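You operate a simulated robot arm through the tools that you are given. There is no shell and no other tool. Be economical: measure what you need, move in short steps, check, and stop when the job is done.

The job below is to be done with a simulated robot arm. You get a single attempt, and the scene is never put back.

Task
Slacken the belt on the pulleys and put it in the grey drawer.
Fine: free the crank screw, crank back to the stop, screw to TIGHT again; shut the drawer.
Where things are to end (x, y in the base frame): belt loop within 60 mm of [610, 610].

The check looks at the end state, three seconds after you hand in, the way a careful person would. Anything else that was tipped, shoved, dropped, spilled or broken makes it a failure.

Robot
A 6-joint arm with a fingered hand on a trunk, on a base that drives. Base frame: it is fixed to the floor where the robot stands at the start and does not move with it; the origin is under the middle of the robot, x ahead of it, y to its left, z up. Units: mm, rad, N and s.
With the tool pointing down near the work surface it reaches from about 120 to 820 mm from the robot's upright axis, wherever it stands. Its first joint turns from -2.897 to 2.897 rad. Places, roughly: belt crank [600, 0, 900]; crank screw [500, 100, 900]; grey bench drawer [500, 600, 700]; inside of the grey bench drawer [700, 600, 700]. Payload 4 kg.
The TCP is the grasp point between the finger pads, 20 mm short of the fingertips. In the tool frame z runs along the fingers and y along their closing line. Largest opening 140 mm; the body of the gripper starts 54 mm behind the TCP. The gripper is a hand of 3 fingers: y runs from the thumb to the fingers, the wrist lies at [0, 0, -215] in the tool frame, and closing takes about 1.5 s.
Orientation is that of the tool frame in the base frame, as [roll, pitch, yaw] about the fixed x, y, z axes, in that order (R = Rz(yaw) Ry(pitch) Rx(roll)). With the fingers straight down and closing along the base's y, the tool's x points along the base's -x, its y along +y and its z along -z.

Tools
- The arm moves only by the tool apply_moves. Its argument "steps" is a list of rows, each an object (a shift or turn left out is 0, a gripper value left out holds the last) with "delta_pos": the shift along the tool's x, y, z in units of 50 mm (1.0 is 50 mm), a list of three; "rot": the turn, a rotation vector about the tool's x, y, z in units of 5 degrees (1.0 is 5 degrees), a list of three. In form: [{"delta_pos": [dx, dy, dz], "rot": [ax, ay, az]}, ...]. A call has 1 to 20 rows; each row shifts and turns the commanded pose from where the row before left it, along the tool's axes as they then stand. "hand" is the finger opening in mm, from 0 to 140, set as the call begins (left out, the last holds). A call with a number of a shift or a turn outside -1 to 1 is refused whole. Each row takes 0.2 s and may step no farther than 50 mm and 0.15 rad from the row before; otherwise, or with a gripper value out of range, the whole call is refused. A pose out of reach is approached as far as the arm can. The call stops where the force on the tool passes 40 N (or 10 N more than at its start, if that is more) or the arm is blocked; 0.2 s more then pass. The fingers move at their own pace (about 45 mm/s each) and stop on an object; they squeeze with about 23 N. The grip force told is the motor's: it shows also when the fingers shut on nothing. Time passes only in rows, and 0.2 s behind the last, so rows that do not move let the fingers close. The reply holds the time, the measured pose of the TCP, the force on the tool along the base axes, the opening and the grip force, in the units named above and with some noise, with the torque about the TCP (base axes, N m) and any sound that the robot's microphone picked up.
- Cameras (640 x 400 px; columns grow to the right, rows downward): "scene" is now at [48.1, 226.5, 1500.4]; the picture's right is [0.52, -0.85, 0.00], its down [-0.72, -0.44, -0.54] and it looks along [0.46, 0.28, -0.84] (base axes); focal length 271 px, centre (320, 200). "wrist" rides on the gripper at [74, -43, -79] in the tool frame; the picture's right is [0.50, 0.87, 0.00], its down [-0.59, 0.34, -0.73] and it looks along [-0.64, 0.37, 0.68] (tool axes); focal length 275 px, centre (320, 200). There is no depth. A picture from a camera that has moved, and an enlarged one, comes with that camera's place and axes in the base frame and with its lens. The place of the scene camera against the robot may be out by one fixed shift of up to 18 mm in any direction.
- capture(camera): a new picture of that camera. No time passes.
- lift_body(by): slides the trunk up (or, below 0, down) by that many mm; the arm and the scene camera ride with it, the base frame stays. It gives what a move gives, with no picture.
- steer(legs): drives the robot by 1 to 6 legs, each [ahead, left, turn to the left] in mm, mm and rad, along the robot's own axes; the way and the turn of a leg run together, so that a leg with both is an arc; at most 1500 mm and 3.142 rad a leg. The arm and the cameras ride along, it lands a little off, and it stops where it bumps. It gives what a move gives.
- move_fingers(finger1, finger2, thumb_bend): sets how far each is bent, from 0 (flat) to 100 (curled in); at 30 the hand is open as for a grip, at 70 the pads meet at the TCP. One left out holds its place. A second passes; each finger stops where it meets its share of the squeeze, and holds until it gets a number again. A gripper value or a shape takes the hand back. It gives what a move gives, with no picture; readings hold the bend of each and the force on the fingers (four entries, about 0 where the hand has none), thumb and palm.
- preshape(shape): the hand has 3 fingers and takes this shape, open, in about a second: jaw (thumb against the fingers, like two jaws); tri (thumb and two fingers); tip (a fingertip pinch); poke (one finger out to press); point (the index stretched); flat (the hand flat); cup (the hand cupped); fist (a fist). The gripper value then closes the fingers along that shape, each until it touches; the sizes above hold for jaw. It gives what a move gives, with no picture.
- head_to(pan, tilt): turns the head with the scene camera to pan (to the left, within 2.094 rad either way) and tilt (down, from -0.506 to 1.204), counted from straight ahead of the robot. It gives what a move gives.
- close_up(camera, box): a new picture of the part [left, top, right, bottom] of that camera's present view, enlarged. No time passes.
- hand_in(): hands the job in; it is judged then, once.

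Work in short steps. Places have to be worked out from the pictures, the camera data and where the tool is seen: move nearer, look again, correct. Check each grasp and each placing, and mend what went wrong. You have 120 turns and 78 pictures in all, those below and enlarged ones among them. Open the gripper and draw the arm clear of the work before you hand the job in, unless the task says otherwise; then end with one line.

The tools are called by a JSON object that holds its "name" and its "arguments". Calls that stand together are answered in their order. apply_moves: Moves the arm, as the interface text tells. Its arguments: {"type":"object","properties":{"steps":{"type":"array"},"hand":{"type":"number"}},"required":["steps"]} The other tools are called the same way: lift_body (by) slides the trunk up or down; preshape (shape) gives the hand a shape; move_fingers (finger1, finger2, thumb_bend) moves the fingers one by one; steer (legs) drives the base; head_to (pan, tilt) turns the head that bears the scene camera; capture (camera) takes a picture; close_up (camera, box) takes an enlarged picture of a part of a camera's view; hand_in () hands the job in.

At the start:

```text
t: 0.0
tcp_pos: [266.8, 328.3, 1169.2]
tool_rot: [3.141, 0.0, -3.14]
wrist_force: [0.2, 0.2, 0.6]
torque: [0.02, -0.01, 0.01]
grip_width: 140.1
grasp_force: 0.0
shape: jaw
bend: [30.0, 30.0, 30.0]
finger forces: [0.0, 0.0, 0.0, 0.0, 0.0, 0.1]
trunk travel left (down, up): [-100.0, 490.0]
robot x, y, heading: [-0.3, 0.6, -0.001]
head pan, tilt: [0.546, 0.997]
```

scene: 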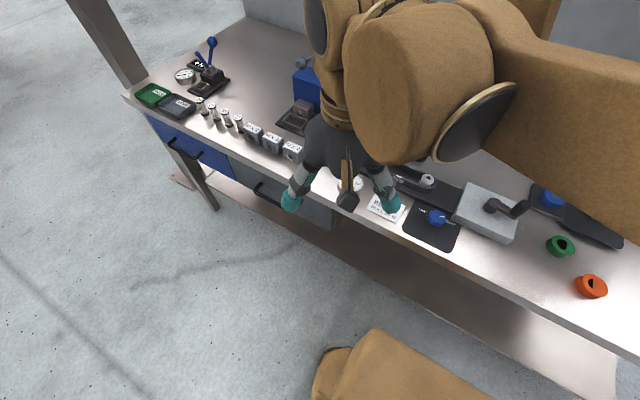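
wrist: 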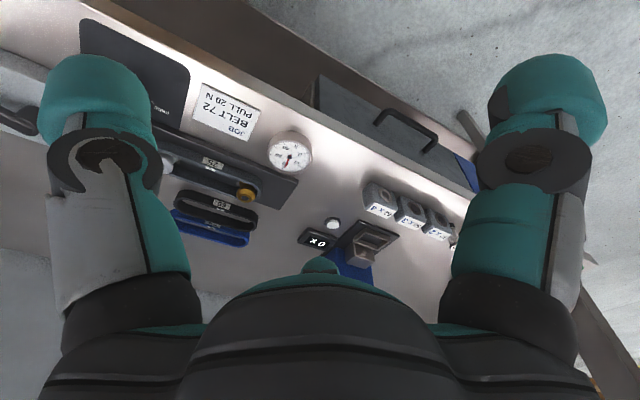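

The arm hides much of the bench. I first enlarge the parts I can see around the belt and the crank.

{"name": "close_up", "arguments": {"camera": "scene", "box": [340, 140, 640, 320]}}

{"name": "close_up", "arguments": {"camera": "wrist", "box": [0, 20, 480, 300]}}

```text
2.13 times, centred on (490, 230) of scene
camera zoom: at [48.1, 226.5, 1500.4], right [0.52, -0.85, 0.0], down [-0.72, -0.44, -0.54], along [0.46, 0.28, -0.84], focal length 578 px, centre (-43, 136)
```

zoom: 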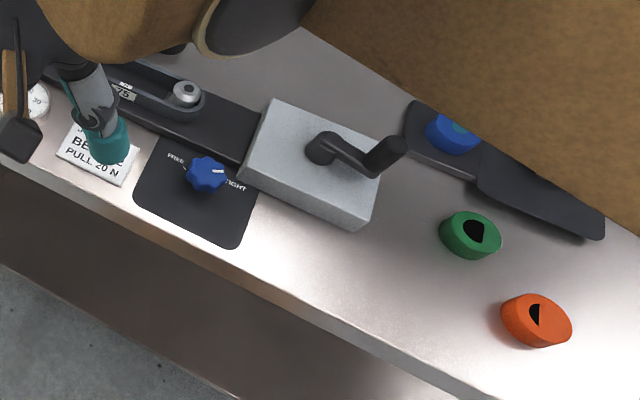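

```text
1.33 times, centred on (240, 160) of wrist
camera zoom: at [191.4, 284.4, 1246.9], right [-0.5, 0.87, 0.0], down [0.59, 0.34, 0.73], along [0.64, 0.37, -0.68], focal length 367 px, centre (427, 253)
```

zoom: 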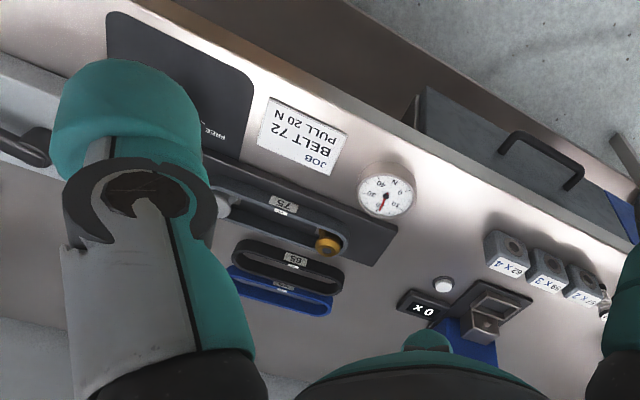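

The belt on the pulleys is labelled 75, with a blue screw knob and a crank on a grey block. I move the arm to the left at height, then look at the bench with nothing in the way.

{"name": "apply_moves", "arguments": {"steps": [{"delta_pos": [0, 1, -0.5]}, {"delta_pos": [0, 1, -0.5]}, {"delta_pos": [0, 1, 0]}, {"delta_pos": [0, 1, 0]}, {"delta_pos": [0.5, 1, 0]}, {"delta_pos": [0.5, 1, 0]}]}}

{"name": "head_to", "arguments": {"pan": 0.0, "tilt": 0.9}}

{"name": "capture", "arguments": {"camera": "scene"}}

```text
refused: row 1 steps farther than a row can; nothing moved
```

```text
t: 1.0
tcp_pos: [266.4, 329.6, 1169.1]
tool_rot: [-3.141, 0.001, -3.141]
wrist_force: [0.2, -0.5, 0.9]
torque: [0.04, -0.01, 0.02]
grip_width: 140.0
grasp_force: 0.1
shape: jaw
bend: [30.0, 30.0, 30.0]
finger forces: [0.0, 0.1, 0.0, 0.0, 0.0, 0.1]
trunk travel left (down, up): [-100.0, 490.0]
robot x, y, heading: [-1.5, 1.0, -0.001]
head pan, tilt: [0.0, 0.901]
```

```text
73 pictures are left
camera scene: at [63.9, 190.3, 1507.4], right [0.0, -1.0, 0.0], down [-0.78, 0.0, -0.62], along [0.62, 0.0, -0.78], focal length 271 px, centre (320, 200)
```

scene: 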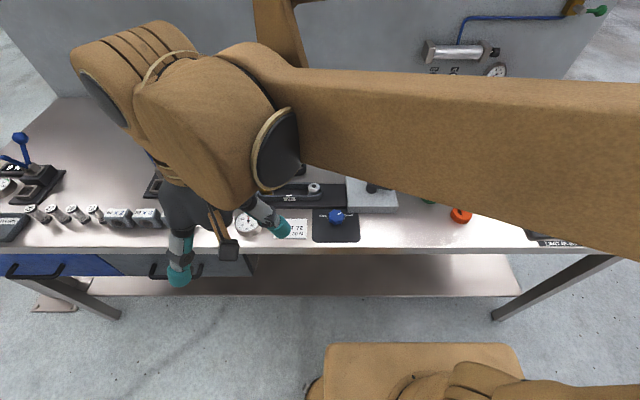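

Only a combined step over 50 mm is refused, so I use single-axis rows to move the arm left and up.

{"name": "apply_moves", "arguments": {"steps": [{"delta_pos": [0, 0, -1]}, {"delta_pos": [0, 1, 0]}, {"delta_pos": [0, 1, 0]}, {"delta_pos": [0, 1, 0]}, {"delta_pos": [0, 1, 0]}, {"delta_pos": [0, 1, 0]}, {"delta_pos": [1, 0, 0]}, {"delta_pos": [0, 1, 0]}, {"delta_pos": [1, 0, 0]}]}}

{"name": "head_to", "arguments": {"pan": -0.1, "tilt": 0.75}}

{"name": "capture", "arguments": {"camera": "scene"}}

```text
t: 3.0
tcp_pos: [163.1, 628.8, 1218.1]
tool_rot: [-3.141, 0.0, -3.139]
wrist_force: [-0.7, 0.0, 0.5]
torque: [-0.03, -0.01, -0.01]
grip_width: 140.2
grasp_force: 0.1
shape: jaw
bend: [30.0, 30.0, 30.0]
finger forces: [0.0, 0.1, 0.0, 0.0, 0.0, 0.0]
trunk travel left (down, up): [-100.0, 490.0]
robot x, y, heading: [1.0, -1.2, 0.001]
head pan, tilt: [0.0, 0.901]
```

```text
t: 3.7
tcp_pos: [165.2, 630.7, 1216.7]
tool_rot: [-3.141, 0.0, -3.141]
wrist_force: [-0.2, 0.0, -0.1]
torque: [0.03, 0.02, 0.0]
grip_width: 140.1
grasp_force: 0.1
shape: jaw
bend: [30.0, 30.0, 30.0]
finger forces: [0.0, 0.0, 0.0, 0.1, 0.1, 0.0]
trunk travel left (down, up): [-100.0, 490.0]
robot x, y, heading: [-4.8, 2.1, 0.001]
head pan, tilt: [-0.099, 0.75]
```

```text
72 pictures are left
camera scene: at [70.6, 182.1, 1519.3], right [-0.1, -1.0, 0.0], down [-0.68, 0.07, -0.73], along [0.73, -0.07, -0.68], focal length 271 px, centre (320, 200)
```

scene: 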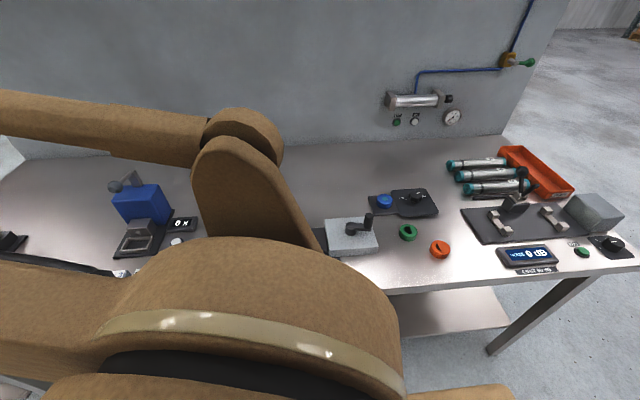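

The arm is now in the way on the other side. The wrist camera can look at the pulleys instead, with the TCP near (300, 30, 1170).

{"name": "apply_moves", "arguments": {"steps": [{"delta_pos": [-1, 0, 0]}, {"delta_pos": [-1, 0, 0]}, {"delta_pos": [0, -1, 0]}, {"delta_pos": [0, -1, 0]}, {"delta_pos": [0, -1, 0]}, {"delta_pos": [0, -1, 0]}, {"delta_pos": [0, -1, 0]}, {"delta_pos": [0, -1, 0]}, {"delta_pos": [0, -1, 0]}, {"delta_pos": [0, -1, 0]}, {"delta_pos": [0, -1, 0]}, {"delta_pos": [0, -1, 0]}, {"delta_pos": [0, -1, 0]}, {"delta_pos": [0, -1, 0]}, {"delta_pos": [0, 0, 1]}]}}

{"name": "capture", "arguments": {"camera": "wrist"}}

{"name": "capture", "arguments": {"camera": "scene"}}

```text
t: 6.9
tcp_pos: [266.9, 27.1, 1167.8]
tool_rot: [3.141, -0.002, 3.141]
wrist_force: [0.1, 0.7, 0.5]
torque: [0.0, 0.0, 0.04]
grip_width: 140.0
grasp_force: 0.0
shape: jaw
bend: [30.0, 30.0, 30.0]
finger forces: [0.1, 0.0, 0.0, 0.0, 0.0, 0.0]
trunk travel left (down, up): [-100.0, 490.0]
robot x, y, heading: [2.4, -1.4, 0.001]
head pan, tilt: [-0.099, 0.75]
```

```text
71 pictures are left
camera wrist: at [192.1, -16.3, 1245.3], right [-0.5, 0.87, 0.0], down [0.59, 0.34, 0.73], along [0.64, 0.37, -0.68], focal length 275 px, centre (320, 200)
```

wrist: 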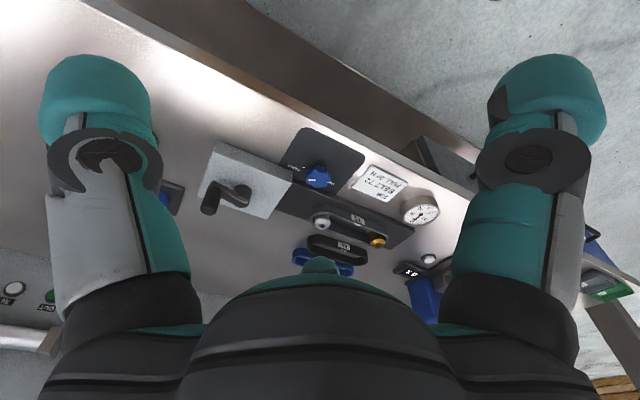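

```text
70 pictures are left
camera scene: at [71.0, 181.9, 1519.3], right [-0.1, -1.0, 0.0], down [-0.68, 0.07, -0.73], along [0.73, -0.07, -0.68], focal length 271 px, centre (320, 200)
```

scene: 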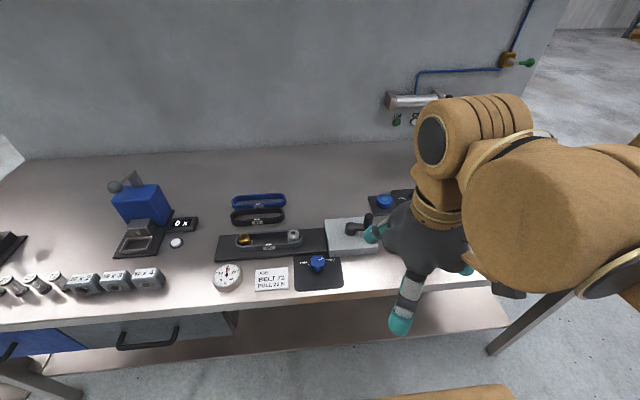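

Now both cameras see the belt and the drawer. I enlarge both.

{"name": "close_up", "arguments": {"camera": "scene", "box": [200, 180, 400, 305]}}

{"name": "close_up", "arguments": {"camera": "wrist", "box": [190, 120, 450, 280]}}

{"name": "close_up", "arguments": {"camera": "scene", "box": [0, 180, 260, 360]}}

```text
3.20 times, centred on (300, 242) of scene
camera zoom: at [71.0, 181.9, 1519.3], right [-0.1, -1.0, 0.0], down [-0.68, 0.07, -0.73], along [0.73, -0.07, -0.68], focal length 867 px, centre (384, 64)
```

zoom: 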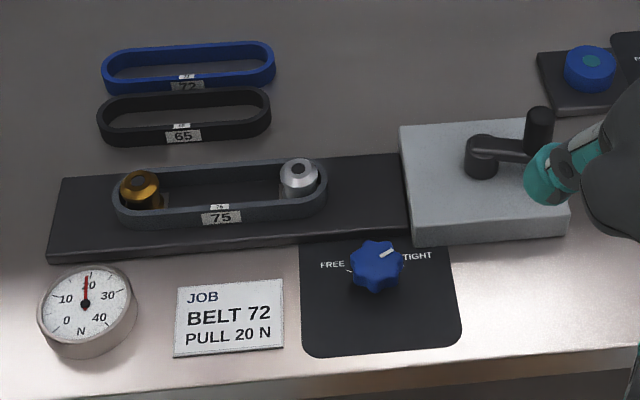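

```text
2.46 times, centred on (320, 200) of wrist
camera zoom: at [192.1, -16.3, 1245.3], right [-0.5, 0.87, 0.0], down [0.59, 0.34, 0.73], along [0.64, 0.37, -0.68], focal length 678 px, centre (320, 200)
```

zoom: 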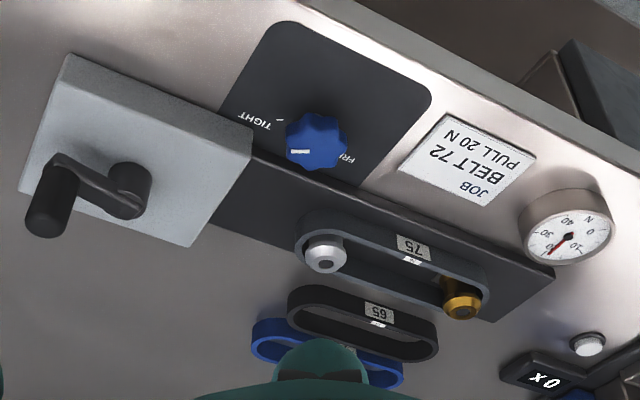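

```text
2.22 times, centred on (130, 270) of scene
camera zoom: at [71.0, 181.9, 1519.3], right [-0.1, -1.0, 0.0], down [-0.68, 0.07, -0.73], along [0.73, -0.07, -0.68], focal length 602 px, centre (742, 44)
```

zoom: 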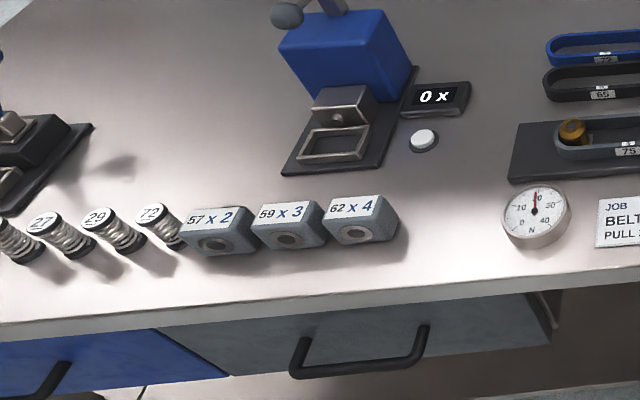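

The gauge reads about 20 N, and the knob pointer is at TIGHT on the right, with FREE to the left. From the wrist views I put the knob at about (476, 146, 880), so I move above it and look down.

{"name": "apply_moves", "arguments": {"steps": [{"delta_pos": [-1, 0, 0]}, {"delta_pos": [-1, 0, 0]}, {"delta_pos": [-1, 0, 0]}, {"delta_pos": [-1, 0, 0]}, {"delta_pos": [0, 1, 0]}, {"delta_pos": [0, 1, 0]}, {"delta_pos": [0, 0.4, 0]}, {"delta_pos": [0, 0, 1]}, {"delta_pos": [0, 0, 1]}, {"delta_pos": [0, 0, 1]}], "hand": 100}}

{"name": "capture", "arguments": {"camera": "wrist"}}

{"name": "capture", "arguments": {"camera": "scene"}}

```text
t: 9.1
tcp_pos: [464.5, 147.5, 1020.5]
tool_rot: [3.141, 0.0, -3.141]
wrist_force: [-0.2, 0.3, 0.1]
torque: [0.0, 0.01, 0.03]
grip_width: 100.3
grasp_force: 0.0
shape: jaw
bend: [26.0, 26.0, 24.0]
finger forces: [0.1, 0.1, 0.0, 0.0, 0.0, 0.1]
trunk travel left (down, up): [-100.0, 490.0]
robot x, y, heading: [4.5, 1.0, -0.002]
head pan, tilt: [-0.099, 0.75]
```

```text
66 pictures are left
camera wrist: at [390.4, 103.7, 1098.3], right [-0.5, 0.87, 0.0], down [0.59, 0.34, 0.73], along [0.64, 0.37, -0.68], focal length 275 px, centre (320, 200)
```

wrist: 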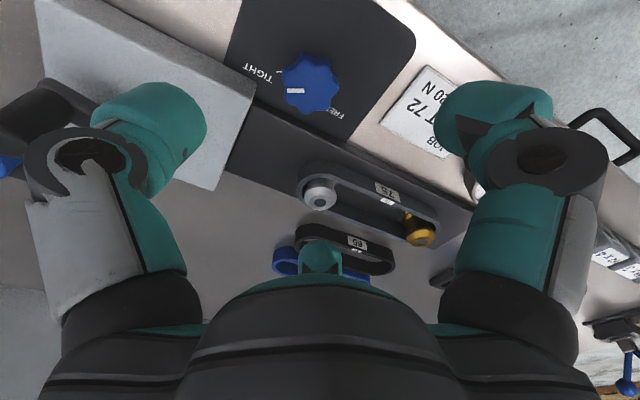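

```text
65 pictures are left
camera scene: at [71.7, 182.2, 1519.3], right [-0.1, -1.0, 0.0], down [-0.68, 0.07, -0.73], along [0.73, -0.07, -0.68], focal length 271 px, centre (320, 200)
```

scene: 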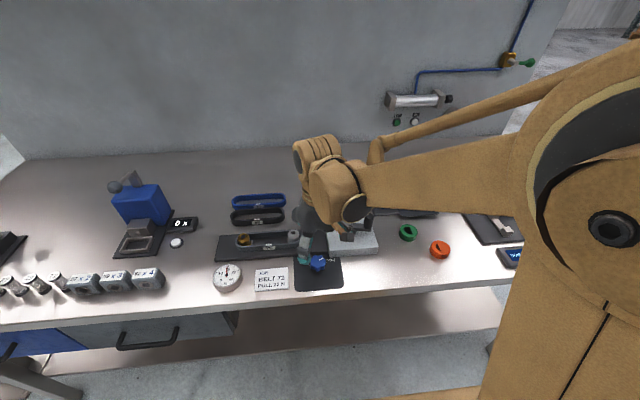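

The knob top comes out near (481, 147, 876). I enlarge it to read the pointer against the ticks.

{"name": "close_up", "arguments": {"camera": "wrist", "box": [210, 20, 450, 170]}}

{"name": "close_up", "arguments": {"camera": "scene", "box": [260, 220, 380, 295]}}

```text
2.67 times, centred on (330, 95) of wrist
camera zoom: at [390.4, 103.7, 1098.3], right [-0.5, 0.87, 0.0], down [0.59, 0.34, 0.73], along [0.64, 0.37, -0.68], focal length 734 px, centre (293, 480)
```

zoom: 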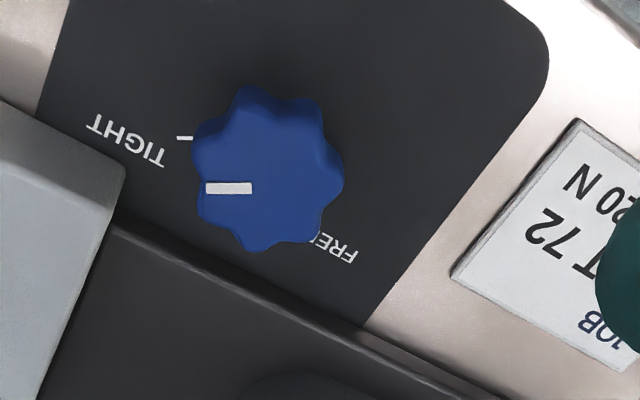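

```text
5.33 times, centred on (320, 258) of scene
camera zoom: at [71.7, 182.2, 1519.3], right [-0.1, -1.0, 0.0], down [-0.68, 0.07, -0.73], along [0.73, -0.07, -0.68], focal length 1445 px, centre (320, -107)
```

zoom: 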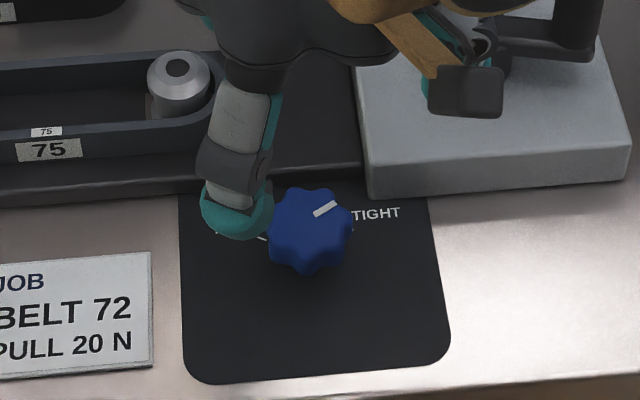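

The parallax between views gives the knob centre near (474.5, 145.5), its top at z≈900 and the plate at about 868. The three fingers sit 120° apart, so a 15° pre-turn keeps them clear of the grey block. I go to z≈930 with 80 mm open and check.

{"name": "apply_moves", "arguments": {"steps": [{"delta_pos": [-0.2, -0.04, 0], "rot": [0, 0, 1]}, {"rot": [0, 0, 1]}, {"rot": [0, 0, 1]}, {"delta_pos": [0, 0, 1]}, {"delta_pos": [0, 0, 0.8]}], "hand": 80}}

{"name": "capture", "arguments": {"camera": "wrist"}}

{"name": "close_up", "arguments": {"camera": "scene", "box": [240, 180, 400, 300]}}

```text
t: 10.3
tcp_pos: [476.9, 146.1, 927.2]
tool_rot: [-3.14, 0.0, 2.879]
wrist_force: [-0.7, -0.3, 0.5]
torque: [-0.01, -0.01, 0.0]
grip_width: 80.4
grasp_force: 0.1
shape: jaw
bend: [31.0, 31.0, 30.0]
finger forces: [0.0, 0.0, 0.0, 0.0, 0.0, 0.0]
trunk travel left (down, up): [-100.0, 490.0]
robot x, y, heading: [2.5, 1.4, 0.001]
head pan, tilt: [-0.099, 0.75]
```

```text
62 pictures are left
camera wrist: at [393.5, 123.9, 1006.0], right [-0.26, 0.97, 0.0], down [0.66, 0.18, 0.73], along [0.71, 0.19, -0.68], focal length 275 px, centre (320, 200)
```

wrist: 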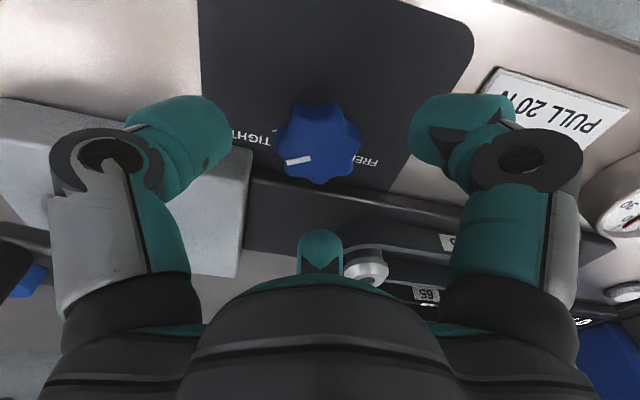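

```text
3.33 times, centred on (320, 240) of scene
camera zoom: at [71.7, 182.2, 1519.3], right [-0.1, -1.0, 0.0], down [-0.68, 0.07, -0.73], along [0.73, -0.07, -0.68], focal length 903 px, centre (320, 67)
```

zoom: 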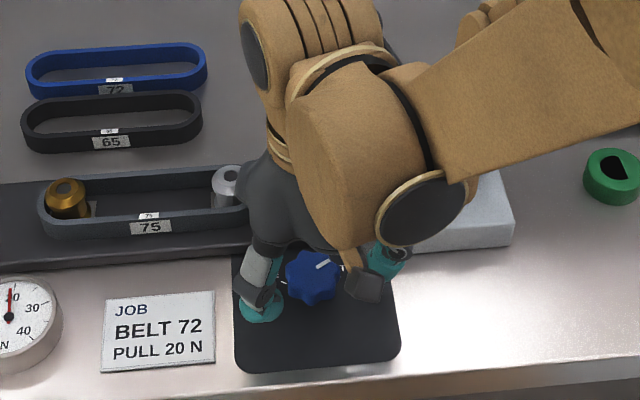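

The knob is centred under the tool. To keep the fingers off the block corner I turn to a 45° pre-turn, descend to z≈893 and grip. I will turn it in two halves.

{"name": "apply_moves", "arguments": {"steps": [{"rot": [0, 0, 1]}, {"rot": [0, 0, 1]}, {"rot": [0, 0, 1]}, {"rot": [0, 0, 1]}, {"rot": [0, 0, 1]}, {"rot": [0, 0, 1]}, {"delta_pos": [0, 0, 0.4]}, {"delta_pos": [0, 0, 0.28]}], "hand": 76}}

{"name": "apply_moves", "arguments": {"steps": [{}, {}, {}, {}, {}, {}, {}], "hand": 20}}

{"name": "capture", "arguments": {"camera": "wrist"}}

```text
t: 12.1
tcp_pos: [475.7, 145.8, 895.3]
tool_rot: [-3.141, 0.0, 2.358]
wrist_force: [1.1, 0.3, 0.7]
torque: [-0.03, -0.02, 0.01]
grip_width: 76.1
grasp_force: 0.2
shape: jaw
bend: [32.0, 32.0, 31.0]
finger forces: [0.0, 0.6, 0.0, 0.0, 0.0, 0.1]
trunk travel left (down, up): [-100.0, 490.0]
robot x, y, heading: [1.2, 1.2, -0.001]
head pan, tilt: [-0.099, 0.75]
```

```text
t: 13.7
tcp_pos: [476.6, 145.1, 894.2]
tool_rot: [-3.141, 0.001, 2.355]
wrist_force: [-0.4, -1.2, -9.6]
torque: [-0.05, 0.03, 0.13]
grip_width: 35.1
grasp_force: 23.1
shape: jaw
bend: [46.0, 44.0, 47.0]
finger forces: [18.8, 20.6, 0.1, 0.0, 19.1, 0.1]
trunk travel left (down, up): [-100.0, 490.0]
robot x, y, heading: [-0.3, 1.5, -0.001]
head pan, tilt: [-0.099, 0.75]
```

```text
60 pictures are left
camera wrist: at [393.5, 167.6, 973.0], right [0.26, 0.97, 0.0], down [0.66, -0.18, 0.73], along [0.71, -0.19, -0.68], focal length 275 px, centre (320, 200)
```

wrist: 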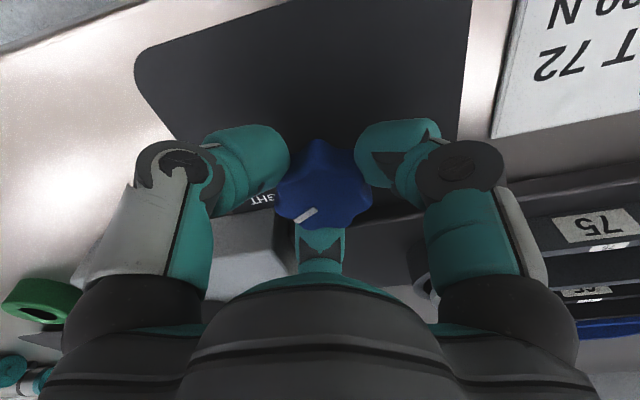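

All three fingers grip the knob. I turn it about 55° anticlockwise seen from above, which is negative about tool z.

{"name": "apply_moves", "arguments": {"steps": [{"rot": [0, 0, -1]}, {"rot": [0, 0, -1]}, {"rot": [0, 0, -1]}, {"rot": [0, 0, -1]}, {"rot": [0, 0, -1]}, {"rot": [0, 0, -1]}, {"rot": [0, 0, -1]}, {"rot": [0, 0, -1]}, {"rot": [0, 0, -1]}, {"rot": [0, 0, -1]}, {"rot": [0, 0, -1]}]}}

{"name": "capture", "arguments": {"camera": "wrist"}}

```text
t: 16.1
tcp_pos: [477.9, 144.3, 895.5]
tool_rot: [-3.141, -0.001, -2.966]
wrist_force: [10.0, -13.9, -1.6]
torque: [-0.22, -0.18, -0.11]
grip_width: 35.2
grasp_force: 22.9
shape: jaw
bend: [46.0, 44.0, 47.0]
finger forces: [18.3, 20.3, 0.1, 0.1, 25.2, 0.0]
trunk travel left (down, up): [-100.0, 490.0]
robot x, y, heading: [1.0, -1.5, -0.003]
head pan, tilt: [-0.099, 0.75]
```

```text
59 pictures are left
camera wrist: at [411.4, 88.5, 972.6], right [-0.64, 0.77, 0.0], down [0.52, 0.44, 0.73], along [0.56, 0.47, -0.68], focal length 275 px, centre (320, 200)
```

wrist: 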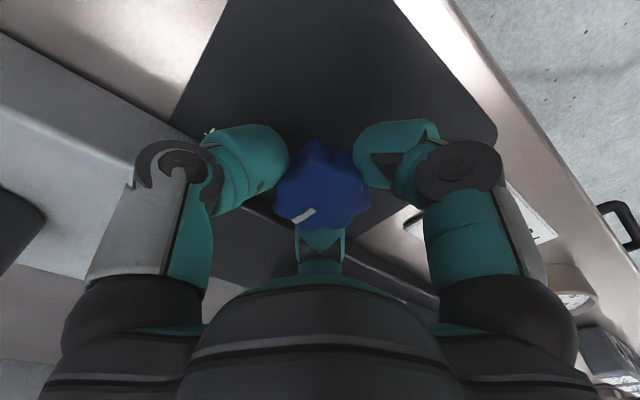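

The knob turned with the hand, by about 55°. I open, lift, turn back 55°, and grip again.

{"name": "apply_moves", "arguments": {"steps": [{}, {}, {}, {}, {"delta_pos": [0, 0, -0.66]}], "hand": 68}}

{"name": "apply_moves", "arguments": {"steps": [{"rot": [0, 0, 1]}, {"rot": [0, 0, 1]}, {"rot": [0, 0, 1]}, {"rot": [0, 0, 1]}, {"rot": [0, 0, 1]}, {"rot": [0, 0, 1]}, {"rot": [0, 0, 1]}, {"rot": [0, 0, 1]}, {"rot": [0, 0, 1]}, {"rot": [0, 0, 1]}, {"rot": [0, 0, 1]}], "hand": 76}}

{"name": "capture", "arguments": {"camera": "wrist"}}

```text
t: 17.3
tcp_pos: [475.2, 145.1, 926.4]
tool_rot: [3.141, -0.001, -2.967]
wrist_force: [-0.6, -1.0, -0.7]
torque: [-0.01, 0.02, -0.01]
grip_width: 67.5
grasp_force: 0.0
shape: jaw
bend: [35.0, 35.0, 34.0]
finger forces: [0.0, 0.0, 0.0, 0.0, 0.0, 0.0]
trunk travel left (down, up): [-100.0, 490.0]
robot x, y, heading: [-0.9, 0.1, -0.002]
head pan, tilt: [-0.099, 0.75]
```

```text
t: 19.7
tcp_pos: [475.5, 146.8, 927.1]
tool_rot: [-3.141, 0.0, 2.354]
wrist_force: [0.2, -0.2, 0.2]
torque: [0.01, 0.02, 0.0]
grip_width: 75.7
grasp_force: 0.1
shape: jaw
bend: [32.0, 32.0, 31.0]
finger forces: [0.1, 0.1, 0.1, 0.0, 0.1, 0.0]
trunk travel left (down, up): [-100.0, 490.0]
robot x, y, heading: [3.8, 1.0, 0.004]
head pan, tilt: [-0.099, 0.75]
```

```text
58 pictures are left
camera wrist: at [392.9, 167.5, 1006.0], right [0.26, 0.97, 0.0], down [0.66, -0.18, 0.73], along [0.71, -0.19, -0.68], focal length 275 px, centre (320, 200)
```

wrist: 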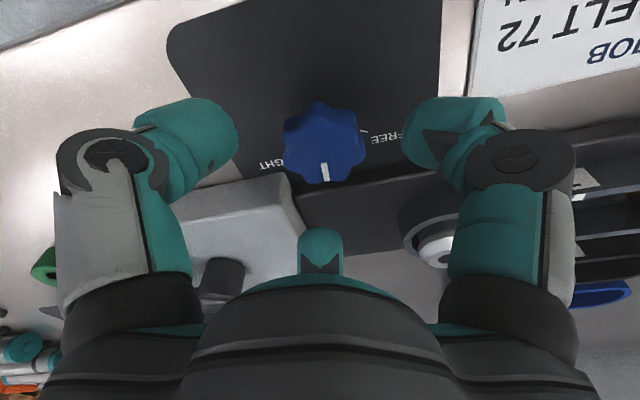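

The pointer has moved about 55°, and the FREE tick is roughly 65° further on. I grip again and turn 13 steps.

{"name": "apply_moves", "arguments": {"steps": [{"delta_pos": [0, 0, 0.4]}, {"delta_pos": [0, 0, 0.26]}]}}

{"name": "apply_moves", "arguments": {"steps": [{}, {}, {}, {}, {}, {}, {}], "hand": 20}}

{"name": "apply_moves", "arguments": {"steps": [{"rot": [0, 0, -1]}, {"rot": [0, 0, -1]}, {"rot": [0, 0, -1]}, {"rot": [0, 0, -1]}, {"rot": [0, 0, -1]}, {"rot": [0, 0, -1]}, {"rot": [0, 0, -1]}, {"rot": [0, 0, -1]}, {"rot": [0, 0, -1]}, {"rot": [0, 0, -1]}, {"rot": [0, 0, -1]}, {"rot": [0, 0, -1]}, {"rot": [0, 0, -1]}]}}

{"name": "capture", "arguments": {"camera": "wrist"}}

```text
t: 20.3
tcp_pos: [475.8, 147.9, 894.5]
tool_rot: [3.141, 0.0, 2.358]
wrist_force: [-0.9, 0.2, 1.7]
torque: [-0.02, -0.08, 0.02]
grip_width: 75.6
grasp_force: 0.1
shape: jaw
bend: [32.0, 32.0, 31.0]
finger forces: [0.1, 1.3, 0.0, 0.0, 0.0, 0.1]
trunk travel left (down, up): [-100.0, 490.0]
robot x, y, heading: [-1.0, 4.3, 0.006]
head pan, tilt: [-0.099, 0.75]
```

```text
t: 21.9
tcp_pos: [476.3, 147.8, 894.6]
tool_rot: [-3.141, -0.002, 2.356]
wrist_force: [0.3, -1.9, -8.3]
torque: [-0.05, 0.0, 0.0]
grip_width: 35.5
grasp_force: 23.1
shape: jaw
bend: [47.0, 44.0, 46.0]
finger forces: [18.3, 20.3, 0.0, 0.0, 19.8, 0.0]
trunk travel left (down, up): [-100.0, 490.0]
robot x, y, heading: [-1.2, -2.3, 0.001]
head pan, tilt: [-0.099, 0.75]
```

```text
t: 24.7
tcp_pos: [477.5, 145.6, 893.7]
tool_rot: [-3.141, 0.0, -2.794]
wrist_force: [6.8, -9.1, 0.4]
torque: [-0.14, -0.14, -0.08]
grip_width: 35.9
grasp_force: 22.7
shape: jaw
bend: [47.0, 44.0, 46.0]
finger forces: [18.7, 20.4, 0.0, 0.0, 25.6, 0.0]
trunk travel left (down, up): [-100.0, 490.0]
robot x, y, heading: [1.3, 0.5, 0.0]
head pan, tilt: [-0.099, 0.75]
```

```text
57 pictures are left
camera wrist: at [421.4, 78.5, 971.9], right [-0.77, 0.64, 0.0], down [0.44, 0.52, 0.73], along [0.47, 0.56, -0.68], focal length 275 px, centre (320, 200)
```

wrist: 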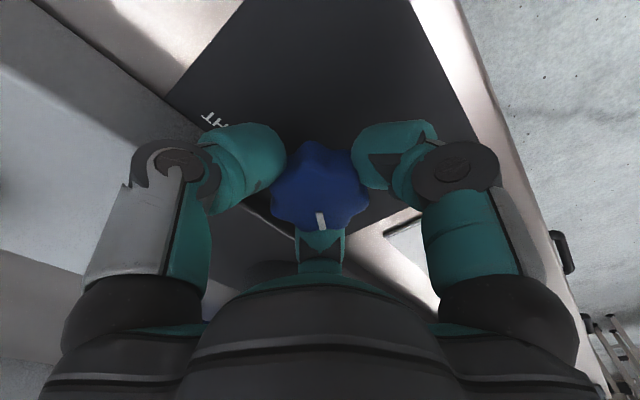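

The pointer now faces about azimuth 50–60°. I release, lift and check it against the FREE tick.

{"name": "apply_moves", "arguments": {"steps": [{}, {}, {}, {}, {"delta_pos": [0, 0, -0.66]}, {"delta_pos": [0, 0, -1]}, {"delta_pos": [0, 0, -0.6], "rot": [0, 0, 1]}, {"rot": [0, 0, 1]}, {"rot": [0, 0, 1]}, {"rot": [0, 0, 1]}], "hand": 68}}

{"name": "close_up", "arguments": {"camera": "wrist", "box": [180, 0, 500, 200]}}

{"name": "close_up", "arguments": {"camera": "scene", "box": [200, 180, 400, 305]}}

```text
t: 26.9
tcp_pos: [476.4, 146.4, 1006.7]
tool_rot: [3.141, -0.001, 3.141]
wrist_force: [-0.1, -0.4, -0.3]
torque: [-0.01, 0.03, 0.01]
grip_width: 67.7
grasp_force: 0.1
shape: jaw
bend: [35.0, 35.0, 34.0]
finger forces: [0.0, 0.1, 0.1, 0.0, 0.0, 0.0]
trunk travel left (down, up): [-100.0, 490.0]
robot x, y, heading: [-0.1, 0.9, 0.003]
head pan, tilt: [-0.099, 0.75]
```

```text
2.00 times, centred on (340, 100) of wrist
camera zoom: at [401.0, 102.7, 1086.2], right [-0.5, 0.87, 0.0], down [0.59, 0.34, 0.73], along [0.64, 0.37, -0.68], focal length 551 px, centre (280, 400)
```

zoom: 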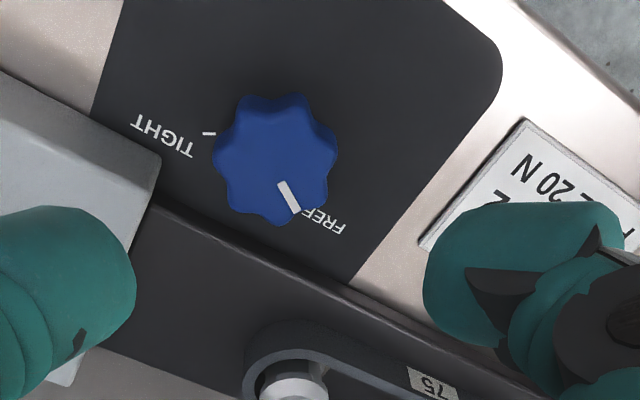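

```text
3.20 times, centred on (300, 242) of scene
camera zoom: at [71.1, 181.9, 1519.3], right [-0.1, -1.0, 0.0], down [-0.68, 0.07, -0.73], along [0.73, -0.07, -0.68], focal length 867 px, centre (384, 64)
```

zoom: 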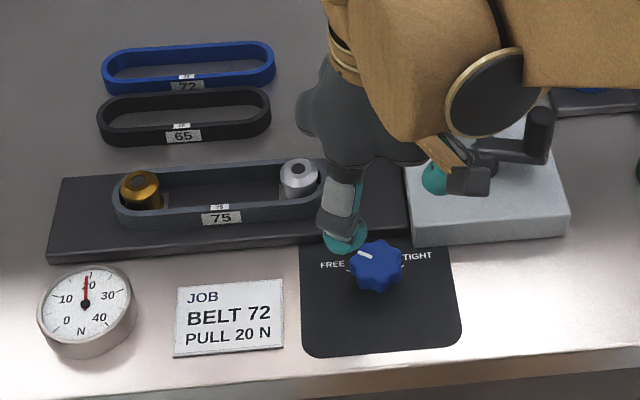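

The pointer's azimuth comes out near 57° against a FREE tick at about 60°, so the screw is free. Next I move to a spot where the wrist camera sees the crank.

{"name": "apply_moves", "arguments": {"steps": [{"delta_pos": [0, 0, -0.86]}, {"delta_pos": [0.52, 0, 0]}, {"delta_pos": [0, -1, 0]}, {"delta_pos": [0, -1, 0]}, {"delta_pos": [0, -1, 0]}, {"delta_pos": [0, -1, 0]}, {"delta_pos": [0, -0.2, 0]}], "hand": 60}}

{"name": "capture", "arguments": {"camera": "wrist"}}

{"name": "capture", "arguments": {"camera": "scene"}}

```text
t: 28.5
tcp_pos: [449.8, -66.2, 1049.6]
tool_rot: [3.141, 0.0, 3.14]
wrist_force: [-0.2, -0.2, 0.2]
torque: [-0.01, -0.02, 0.01]
grip_width: 60.2
grasp_force: 0.0
shape: jaw
bend: [37.0, 37.0, 36.0]
finger forces: [0.0, 0.0, 0.0, 0.1, 0.1, 0.0]
trunk travel left (down, up): [-100.0, 490.0]
robot x, y, heading: [0.3, 2.1, -0.004]
head pan, tilt: [-0.099, 0.75]
```

```text
54 pictures are left
camera wrist: at [376.1, -109.3, 1128.6], right [-0.5, 0.87, 0.0], down [0.59, 0.34, 0.73], along [0.64, 0.37, -0.68], focal length 275 px, centre (320, 200)
```

wrist: 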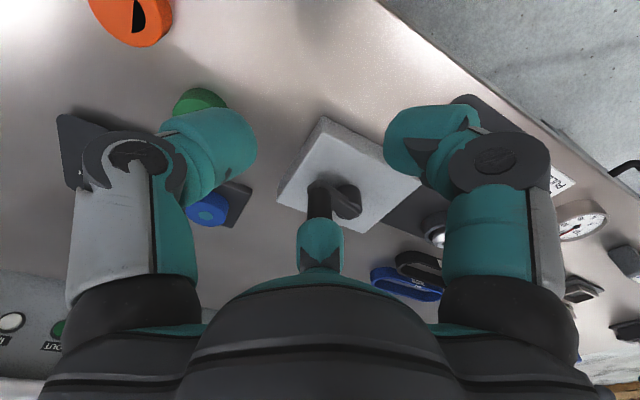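

```text
53 pictures are left
camera scene: at [71.0, 181.8, 1519.4], right [-0.1, -1.0, 0.0], down [-0.68, 0.07, -0.73], along [0.73, -0.07, -0.68], focal length 271 px, centre (320, 200)
```

scene: 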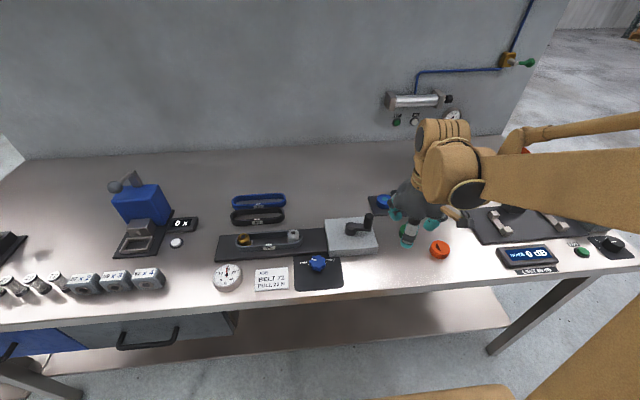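

{"name": "close_up", "arguments": {"camera": "wrist", "box": [250, 100, 490, 250]}}

{"name": "close_up", "arguments": {"camera": "scene", "box": [280, 190, 400, 265]}}

```text
2.67 times, centred on (370, 175) of wrist
camera zoom: at [376.1, -109.3, 1128.6], right [-0.5, 0.87, 0.0], down [0.59, 0.34, 0.73], along [0.64, 0.37, -0.68], focal length 734 px, centre (187, 267)
```

zoom: 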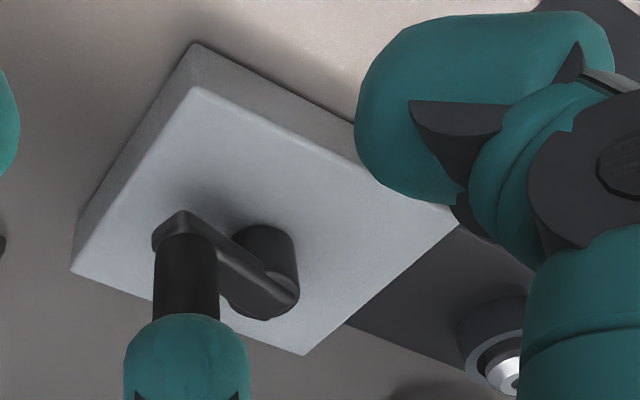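

```text
5.33 times, centred on (340, 228) of scene
camera zoom: at [71.0, 181.8, 1519.4], right [-0.1, -1.0, 0.0], down [-0.68, 0.07, -0.73], along [0.73, -0.07, -0.68], focal length 1445 px, centre (213, 53)
```

zoom: 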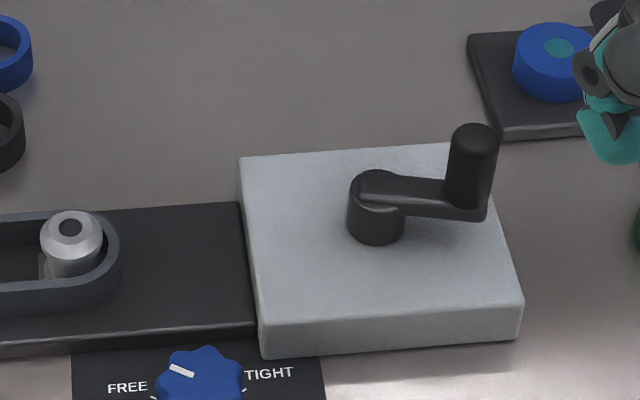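

The handle looks about 27 mm thick, near (566, -9), with its top at z≈960. I move above it and look at it between the fingers.

{"name": "apply_moves", "arguments": {"steps": [{"delta_pos": [0, 1, 0]}, {"delta_pos": [0, 0.14, 0]}, {"delta_pos": [-1, 0, 0]}, {"delta_pos": [-1, 0, 0]}, {"delta_pos": [-0.36, 0, 0]}, {"delta_pos": [0, 0, 0.6]}], "hand": 70}}

{"name": "capture", "arguments": {"camera": "wrist"}}

```text
t: 29.9
tcp_pos: [568.0, -6.6, 1021.0]
tool_rot: [3.141, 0.001, 3.139]
wrist_force: [0.7, -0.6, -0.4]
torque: [-0.03, 0.02, 0.01]
grip_width: 69.6
grasp_force: 0.0
shape: jaw
bend: [34.0, 34.0, 33.0]
finger forces: [0.0, 0.1, 0.0, 0.1, 0.0, 0.0]
trunk travel left (down, up): [-100.0, 490.0]
robot x, y, heading: [-5.7, -0.4, -0.003]
head pan, tilt: [-0.099, 0.75]
```

```text
50 pictures are left
camera wrist: at [493.3, -50.7, 1099.3], right [-0.5, 0.87, 0.0], down [0.59, 0.34, 0.73], along [0.64, 0.37, -0.68], focal length 275 px, centre (320, 200)
```

wrist: 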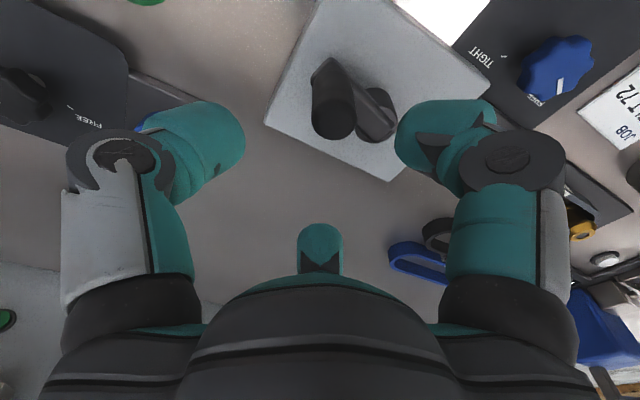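

{"name": "close_up", "arguments": {"camera": "wrist", "box": [260, 20, 420, 180]}}

```text
2.50 times, centred on (340, 100) of wrist
camera zoom: at [493.3, -50.7, 1099.3], right [-0.5, 0.87, 0.0], down [0.59, 0.34, 0.73], along [0.64, 0.37, -0.68], focal length 688 px, centre (270, 450)
```

zoom: 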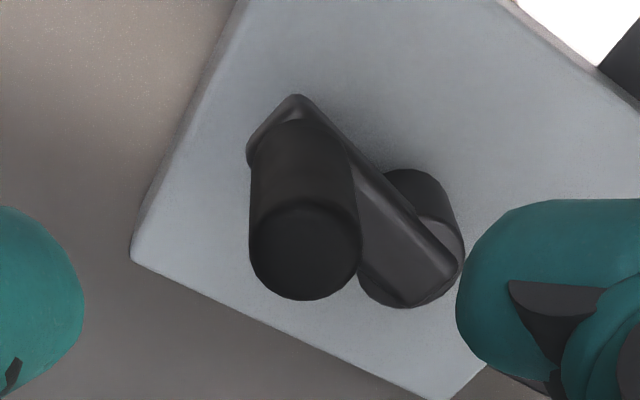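

I place the handle axis at (559.5, -3.5) and the crank axis at (567, 41), a radius of 45 mm. I lower over the handle to z≈952 and close on it.

{"name": "apply_moves", "arguments": {"steps": [{"delta_pos": [0.17, 0.06, 0]}, {"delta_pos": [0, 0, 0.7]}, {"delta_pos": [0, 0, 0.68]}]}}

{"name": "apply_moves", "arguments": {"steps": [{}, {}, {}, {}, {}, {}, {}], "hand": 10}}

{"name": "capture", "arguments": {"camera": "wrist"}}

```text
t: 30.7
tcp_pos: [559.8, -4.6, 948.1]
tool_rot: [-3.141, 0.001, -3.141]
wrist_force: [0.2, -0.8, 1.0]
torque: [-0.03, 0.01, 0.01]
grip_width: 69.5
grasp_force: 0.0
shape: jaw
bend: [34.0, 34.0, 33.0]
finger forces: [0.0, 0.0, 0.2, 0.0, 0.1, 0.0]
trunk travel left (down, up): [-100.0, 490.0]
robot x, y, heading: [-0.4, 1.2, 0.003]
head pan, tilt: [-0.099, 0.75]
```

```text
t: 32.3
tcp_pos: [560.2, -6.2, 948.4]
tool_rot: [3.141, 0.001, -3.141]
wrist_force: [7.3, -2.2, 6.3]
torque: [0.15, -0.49, -0.33]
grip_width: 18.7
grasp_force: 23.2
shape: jaw
bend: [92.0, 55.0, 54.0]
finger forces: [22.7, 27.9, 0.0, 0.1, 16.3, 0.1]
trunk travel left (down, up): [-100.0, 490.0]
robot x, y, heading: [0.4, 3.5, -0.0]
head pan, tilt: [-0.099, 0.75]
```

```text
48 pictures are left
camera wrist: at [485.1, -48.3, 1027.4], right [-0.5, 0.87, 0.0], down [0.59, 0.34, 0.73], along [0.64, 0.37, -0.68], focal length 275 px, centre (320, 200)
```

wrist: 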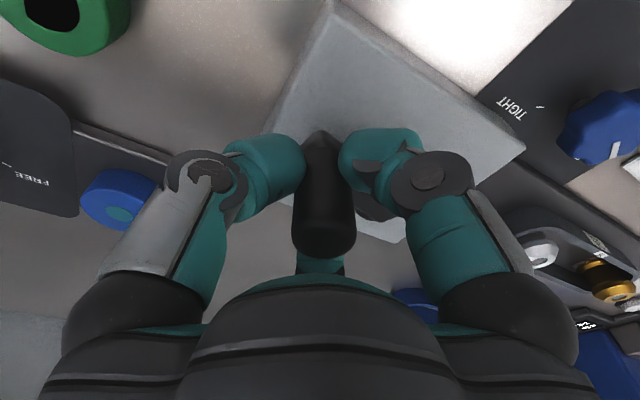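

Finger 1 missed and curled past the handle. I open to about 40 mm for a loose cage and check the bends.

{"name": "apply_moves", "arguments": {"steps": [{}, {}, {}, {}, {}, {}], "hand": 36}}

{"name": "close_up", "arguments": {"camera": "wrist", "box": [160, 80, 480, 280]}}

{"name": "close_up", "arguments": {"camera": "scene", "box": [200, 180, 400, 305]}}

```text
t: 33.7
tcp_pos: [559.3, -4.0, 948.1]
tool_rot: [3.141, -0.001, -3.14]
wrist_force: [-0.6, -0.1, -0.2]
torque: [0.0, 0.0, 0.04]
grip_width: 35.8
grasp_force: 0.0
shape: jaw
bend: [46.0, 46.0, 45.0]
finger forces: [0.0, 0.0, 0.0, 0.0, 0.0, 0.0]
trunk travel left (down, up): [-100.0, 490.0]
robot x, y, heading: [-2.7, 0.3, 0.001]
head pan, tilt: [-0.099, 0.75]
```

```text
2.00 times, centred on (320, 180) of wrist
camera zoom: at [484.8, -47.9, 1027.4], right [-0.5, 0.87, 0.0], down [0.59, 0.34, 0.73], along [0.64, 0.37, -0.68], focal length 551 px, centre (320, 240)
```

zoom: 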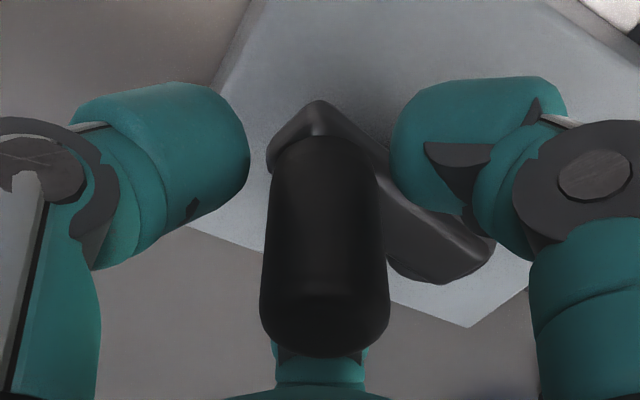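

```text
3.20 times, centred on (300, 242) of scene
camera zoom: at [71.2, 181.9, 1519.4], right [-0.1, -1.0, 0.0], down [-0.68, 0.07, -0.73], along [0.73, -0.07, -0.68], focal length 867 px, centre (384, 64)
```

zoom: 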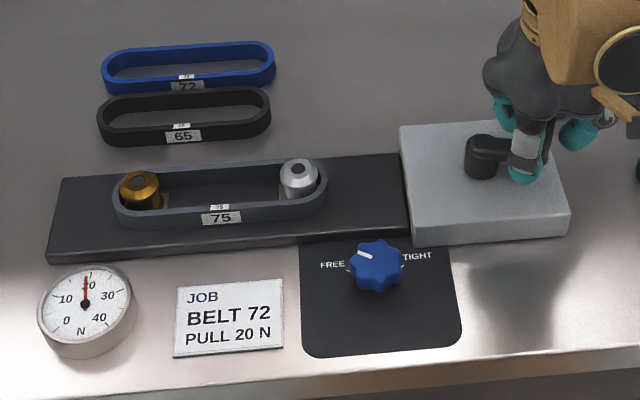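

The handle sits centrally in the cage, and the gauge still shows 20 N. I try a 40° arc anticlockwise with a slightly tighter cage and watch the gauge.

{"name": "apply_moves", "arguments": {"steps": [{}, {"delta_pos": [-0.312, 0.002, 0]}, {"delta_pos": [-0.294, 0.11, 0]}], "hand": 30}}

{"name": "close_up", "arguments": {"camera": "scene", "box": [200, 180, 400, 305]}}

```text
t: 34.5
tcp_pos: [590.3, 1.8, 948.9]
tool_rot: [-3.141, 0.001, -3.141]
wrist_force: [-2.2, -2.3, -0.5]
torque: [-0.09, 0.02, 0.14]
grip_width: 30.1
grasp_force: 0.2
shape: jaw
bend: [47.0, 47.0, 48.0]
finger forces: [4.3, 1.4, 0.1, 0.0, 0.1, 0.1]
trunk travel left (down, up): [-100.0, 490.0]
robot x, y, heading: [0.6, 0.0, -0.001]
head pan, tilt: [-0.099, 0.75]
```

```text
3.20 times, centred on (300, 242) of scene
camera zoom: at [71.4, 181.9, 1519.3], right [-0.1, -0.99, 0.0], down [-0.68, 0.07, -0.73], along [0.73, -0.07, -0.68], focal length 867 px, centre (384, 64)
```

zoom: 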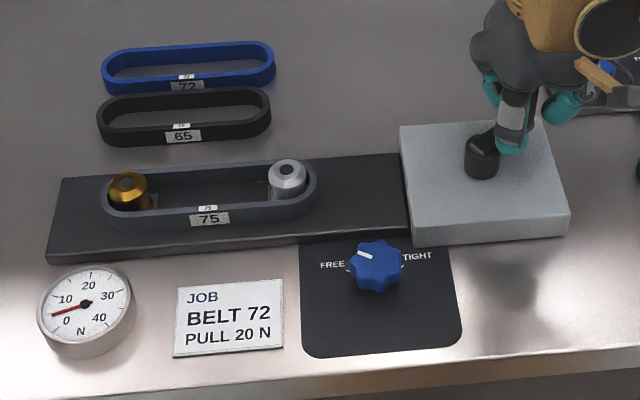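

That is the right way: the gauge dropped to about 5 N and the pulley moved in. I carry on along the arc.

{"name": "apply_moves", "arguments": {"steps": [{"delta_pos": [-0.238, 0.204, 0]}, {"delta_pos": [-0.156, 0.272, 0]}, {"delta_pos": [-0.052, 0.308, 0]}]}}

{"name": "apply_moves", "arguments": {"steps": [{"delta_pos": [0.056, 0.308, 0]}, {"delta_pos": [0.16, 0.27, 0]}]}}

{"name": "close_up", "arguments": {"camera": "scene", "box": [200, 180, 400, 305]}}

```text
t: 35.3
tcp_pos: [612.0, 42.8, 950.3]
tool_rot: [-3.141, -0.002, -3.141]
wrist_force: [-0.8, -0.1, 0.6]
torque: [-0.02, -0.01, 0.01]
grip_width: 30.5
grasp_force: 0.1
shape: jaw
bend: [48.0, 48.0, 47.0]
finger forces: [0.0, 0.0, 0.1, 0.1, 1.0, 0.0]
trunk travel left (down, up): [-100.0, 490.0]
robot x, y, heading: [1.6, -0.7, 0.003]
head pan, tilt: [-0.099, 0.75]
```

```text
t: 35.9
tcp_pos: [599.7, 69.5, 951.1]
tool_rot: [3.141, -0.001, 3.14]
wrist_force: [0.3, -0.4, -0.2]
torque: [-0.05, -0.08, -0.02]
grip_width: 30.2
grasp_force: 0.1
shape: jaw
bend: [48.0, 48.0, 47.0]
finger forces: [0.0, 0.0, 0.1, 0.1, 0.9, 0.0]
trunk travel left (down, up): [-100.0, 490.0]
robot x, y, heading: [1.4, 1.4, 0.003]
head pan, tilt: [-0.099, 0.75]
```

```text
3.20 times, centred on (300, 242) of scene
camera zoom: at [71.1, 181.9, 1519.4], right [-0.1, -1.0, 0.0], down [-0.68, 0.07, -0.73], along [0.73, -0.07, -0.68], focal length 867 px, centre (384, 64)
```

zoom: 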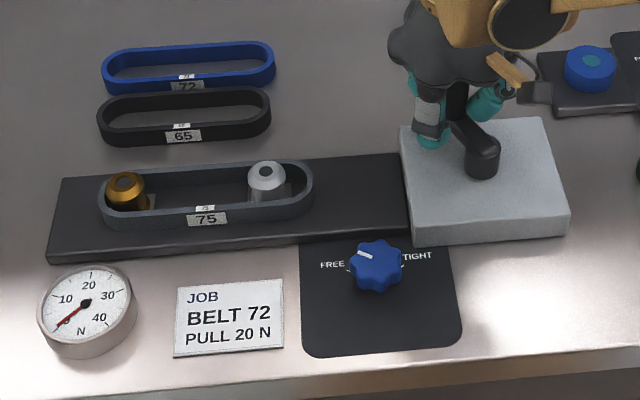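

The gauge is at 0 and the pulley keeps coming in. I carry on in small arcs, watching the force for the stop.

{"name": "apply_moves", "arguments": {"steps": [{"delta_pos": [0.24, 0.2, 0]}, {"delta_pos": [0.296, 0.106, 0]}]}}

{"name": "apply_moves", "arguments": {"steps": [{"delta_pos": [0.312, -0.002, 0]}, {"delta_pos": [0.294, -0.11, 0]}]}}

{"name": "close_up", "arguments": {"camera": "scene", "box": [200, 180, 400, 305]}}

```text
t: 36.5
tcp_pos: [572.8, 86.4, 950.3]
tool_rot: [3.141, 0.0, 3.141]
wrist_force: [-0.4, 0.0, -0.1]
torque: [0.02, -0.04, 0.02]
grip_width: 30.1
grasp_force: 0.0
shape: jaw
bend: [48.0, 48.0, 48.0]
finger forces: [0.1, 0.0, 0.1, 0.0, 0.0, 0.0]
trunk travel left (down, up): [-100.0, 490.0]
robot x, y, heading: [-0.2, 3.1, -0.003]
head pan, tilt: [-0.099, 0.75]
```

```text
t: 37.1
tcp_pos: [544.1, 80.1, 949.8]
tool_rot: [3.14, 0.0, 3.141]
wrist_force: [-0.1, 0.0, -0.2]
torque: [-0.02, 0.0, 0.0]
grip_width: 30.2
grasp_force: 0.1
shape: jaw
bend: [48.0, 48.0, 48.0]
finger forces: [0.0, 0.0, 0.1, 0.0, 0.0, 0.0]
trunk travel left (down, up): [-100.0, 490.0]
robot x, y, heading: [3.4, 2.2, 0.0]
head pan, tilt: [-0.099, 0.75]
```

```text
3.20 times, centred on (300, 242) of scene
camera zoom: at [70.8, 181.8, 1519.4], right [-0.1, -1.0, 0.0], down [-0.68, 0.07, -0.73], along [0.73, -0.07, -0.68], focal length 867 px, centre (384, 64)
```

zoom: 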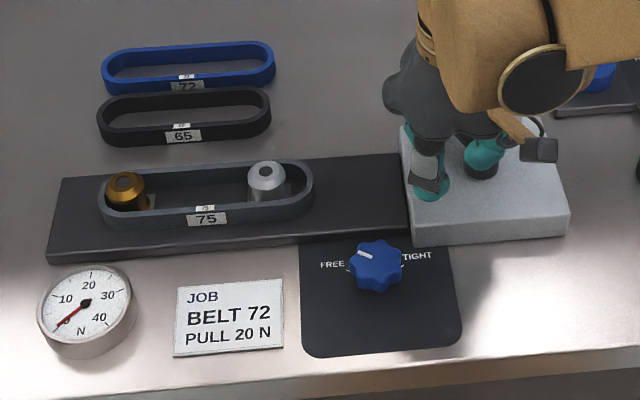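

The pulley did not move this time and no force showed, so the handle may have left the cage. I look with the wrist camera.

{"name": "capture", "arguments": {"camera": "wrist"}}

```text
42 pictures are left
camera wrist: at [469.6, 35.9, 1029.3], right [-0.5, 0.87, 0.0], down [0.59, 0.34, 0.73], along [0.64, 0.37, -0.68], focal length 275 px, centre (320, 200)
```

wrist: 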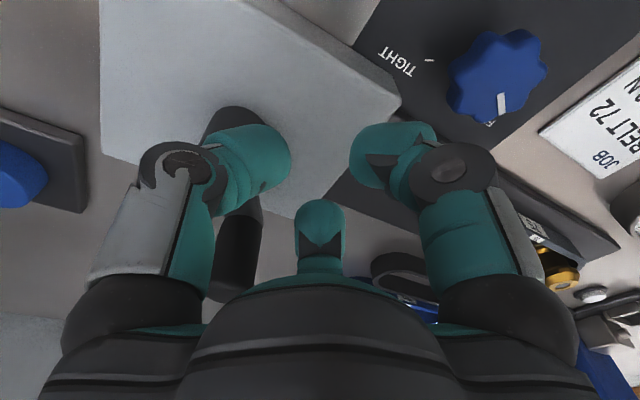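

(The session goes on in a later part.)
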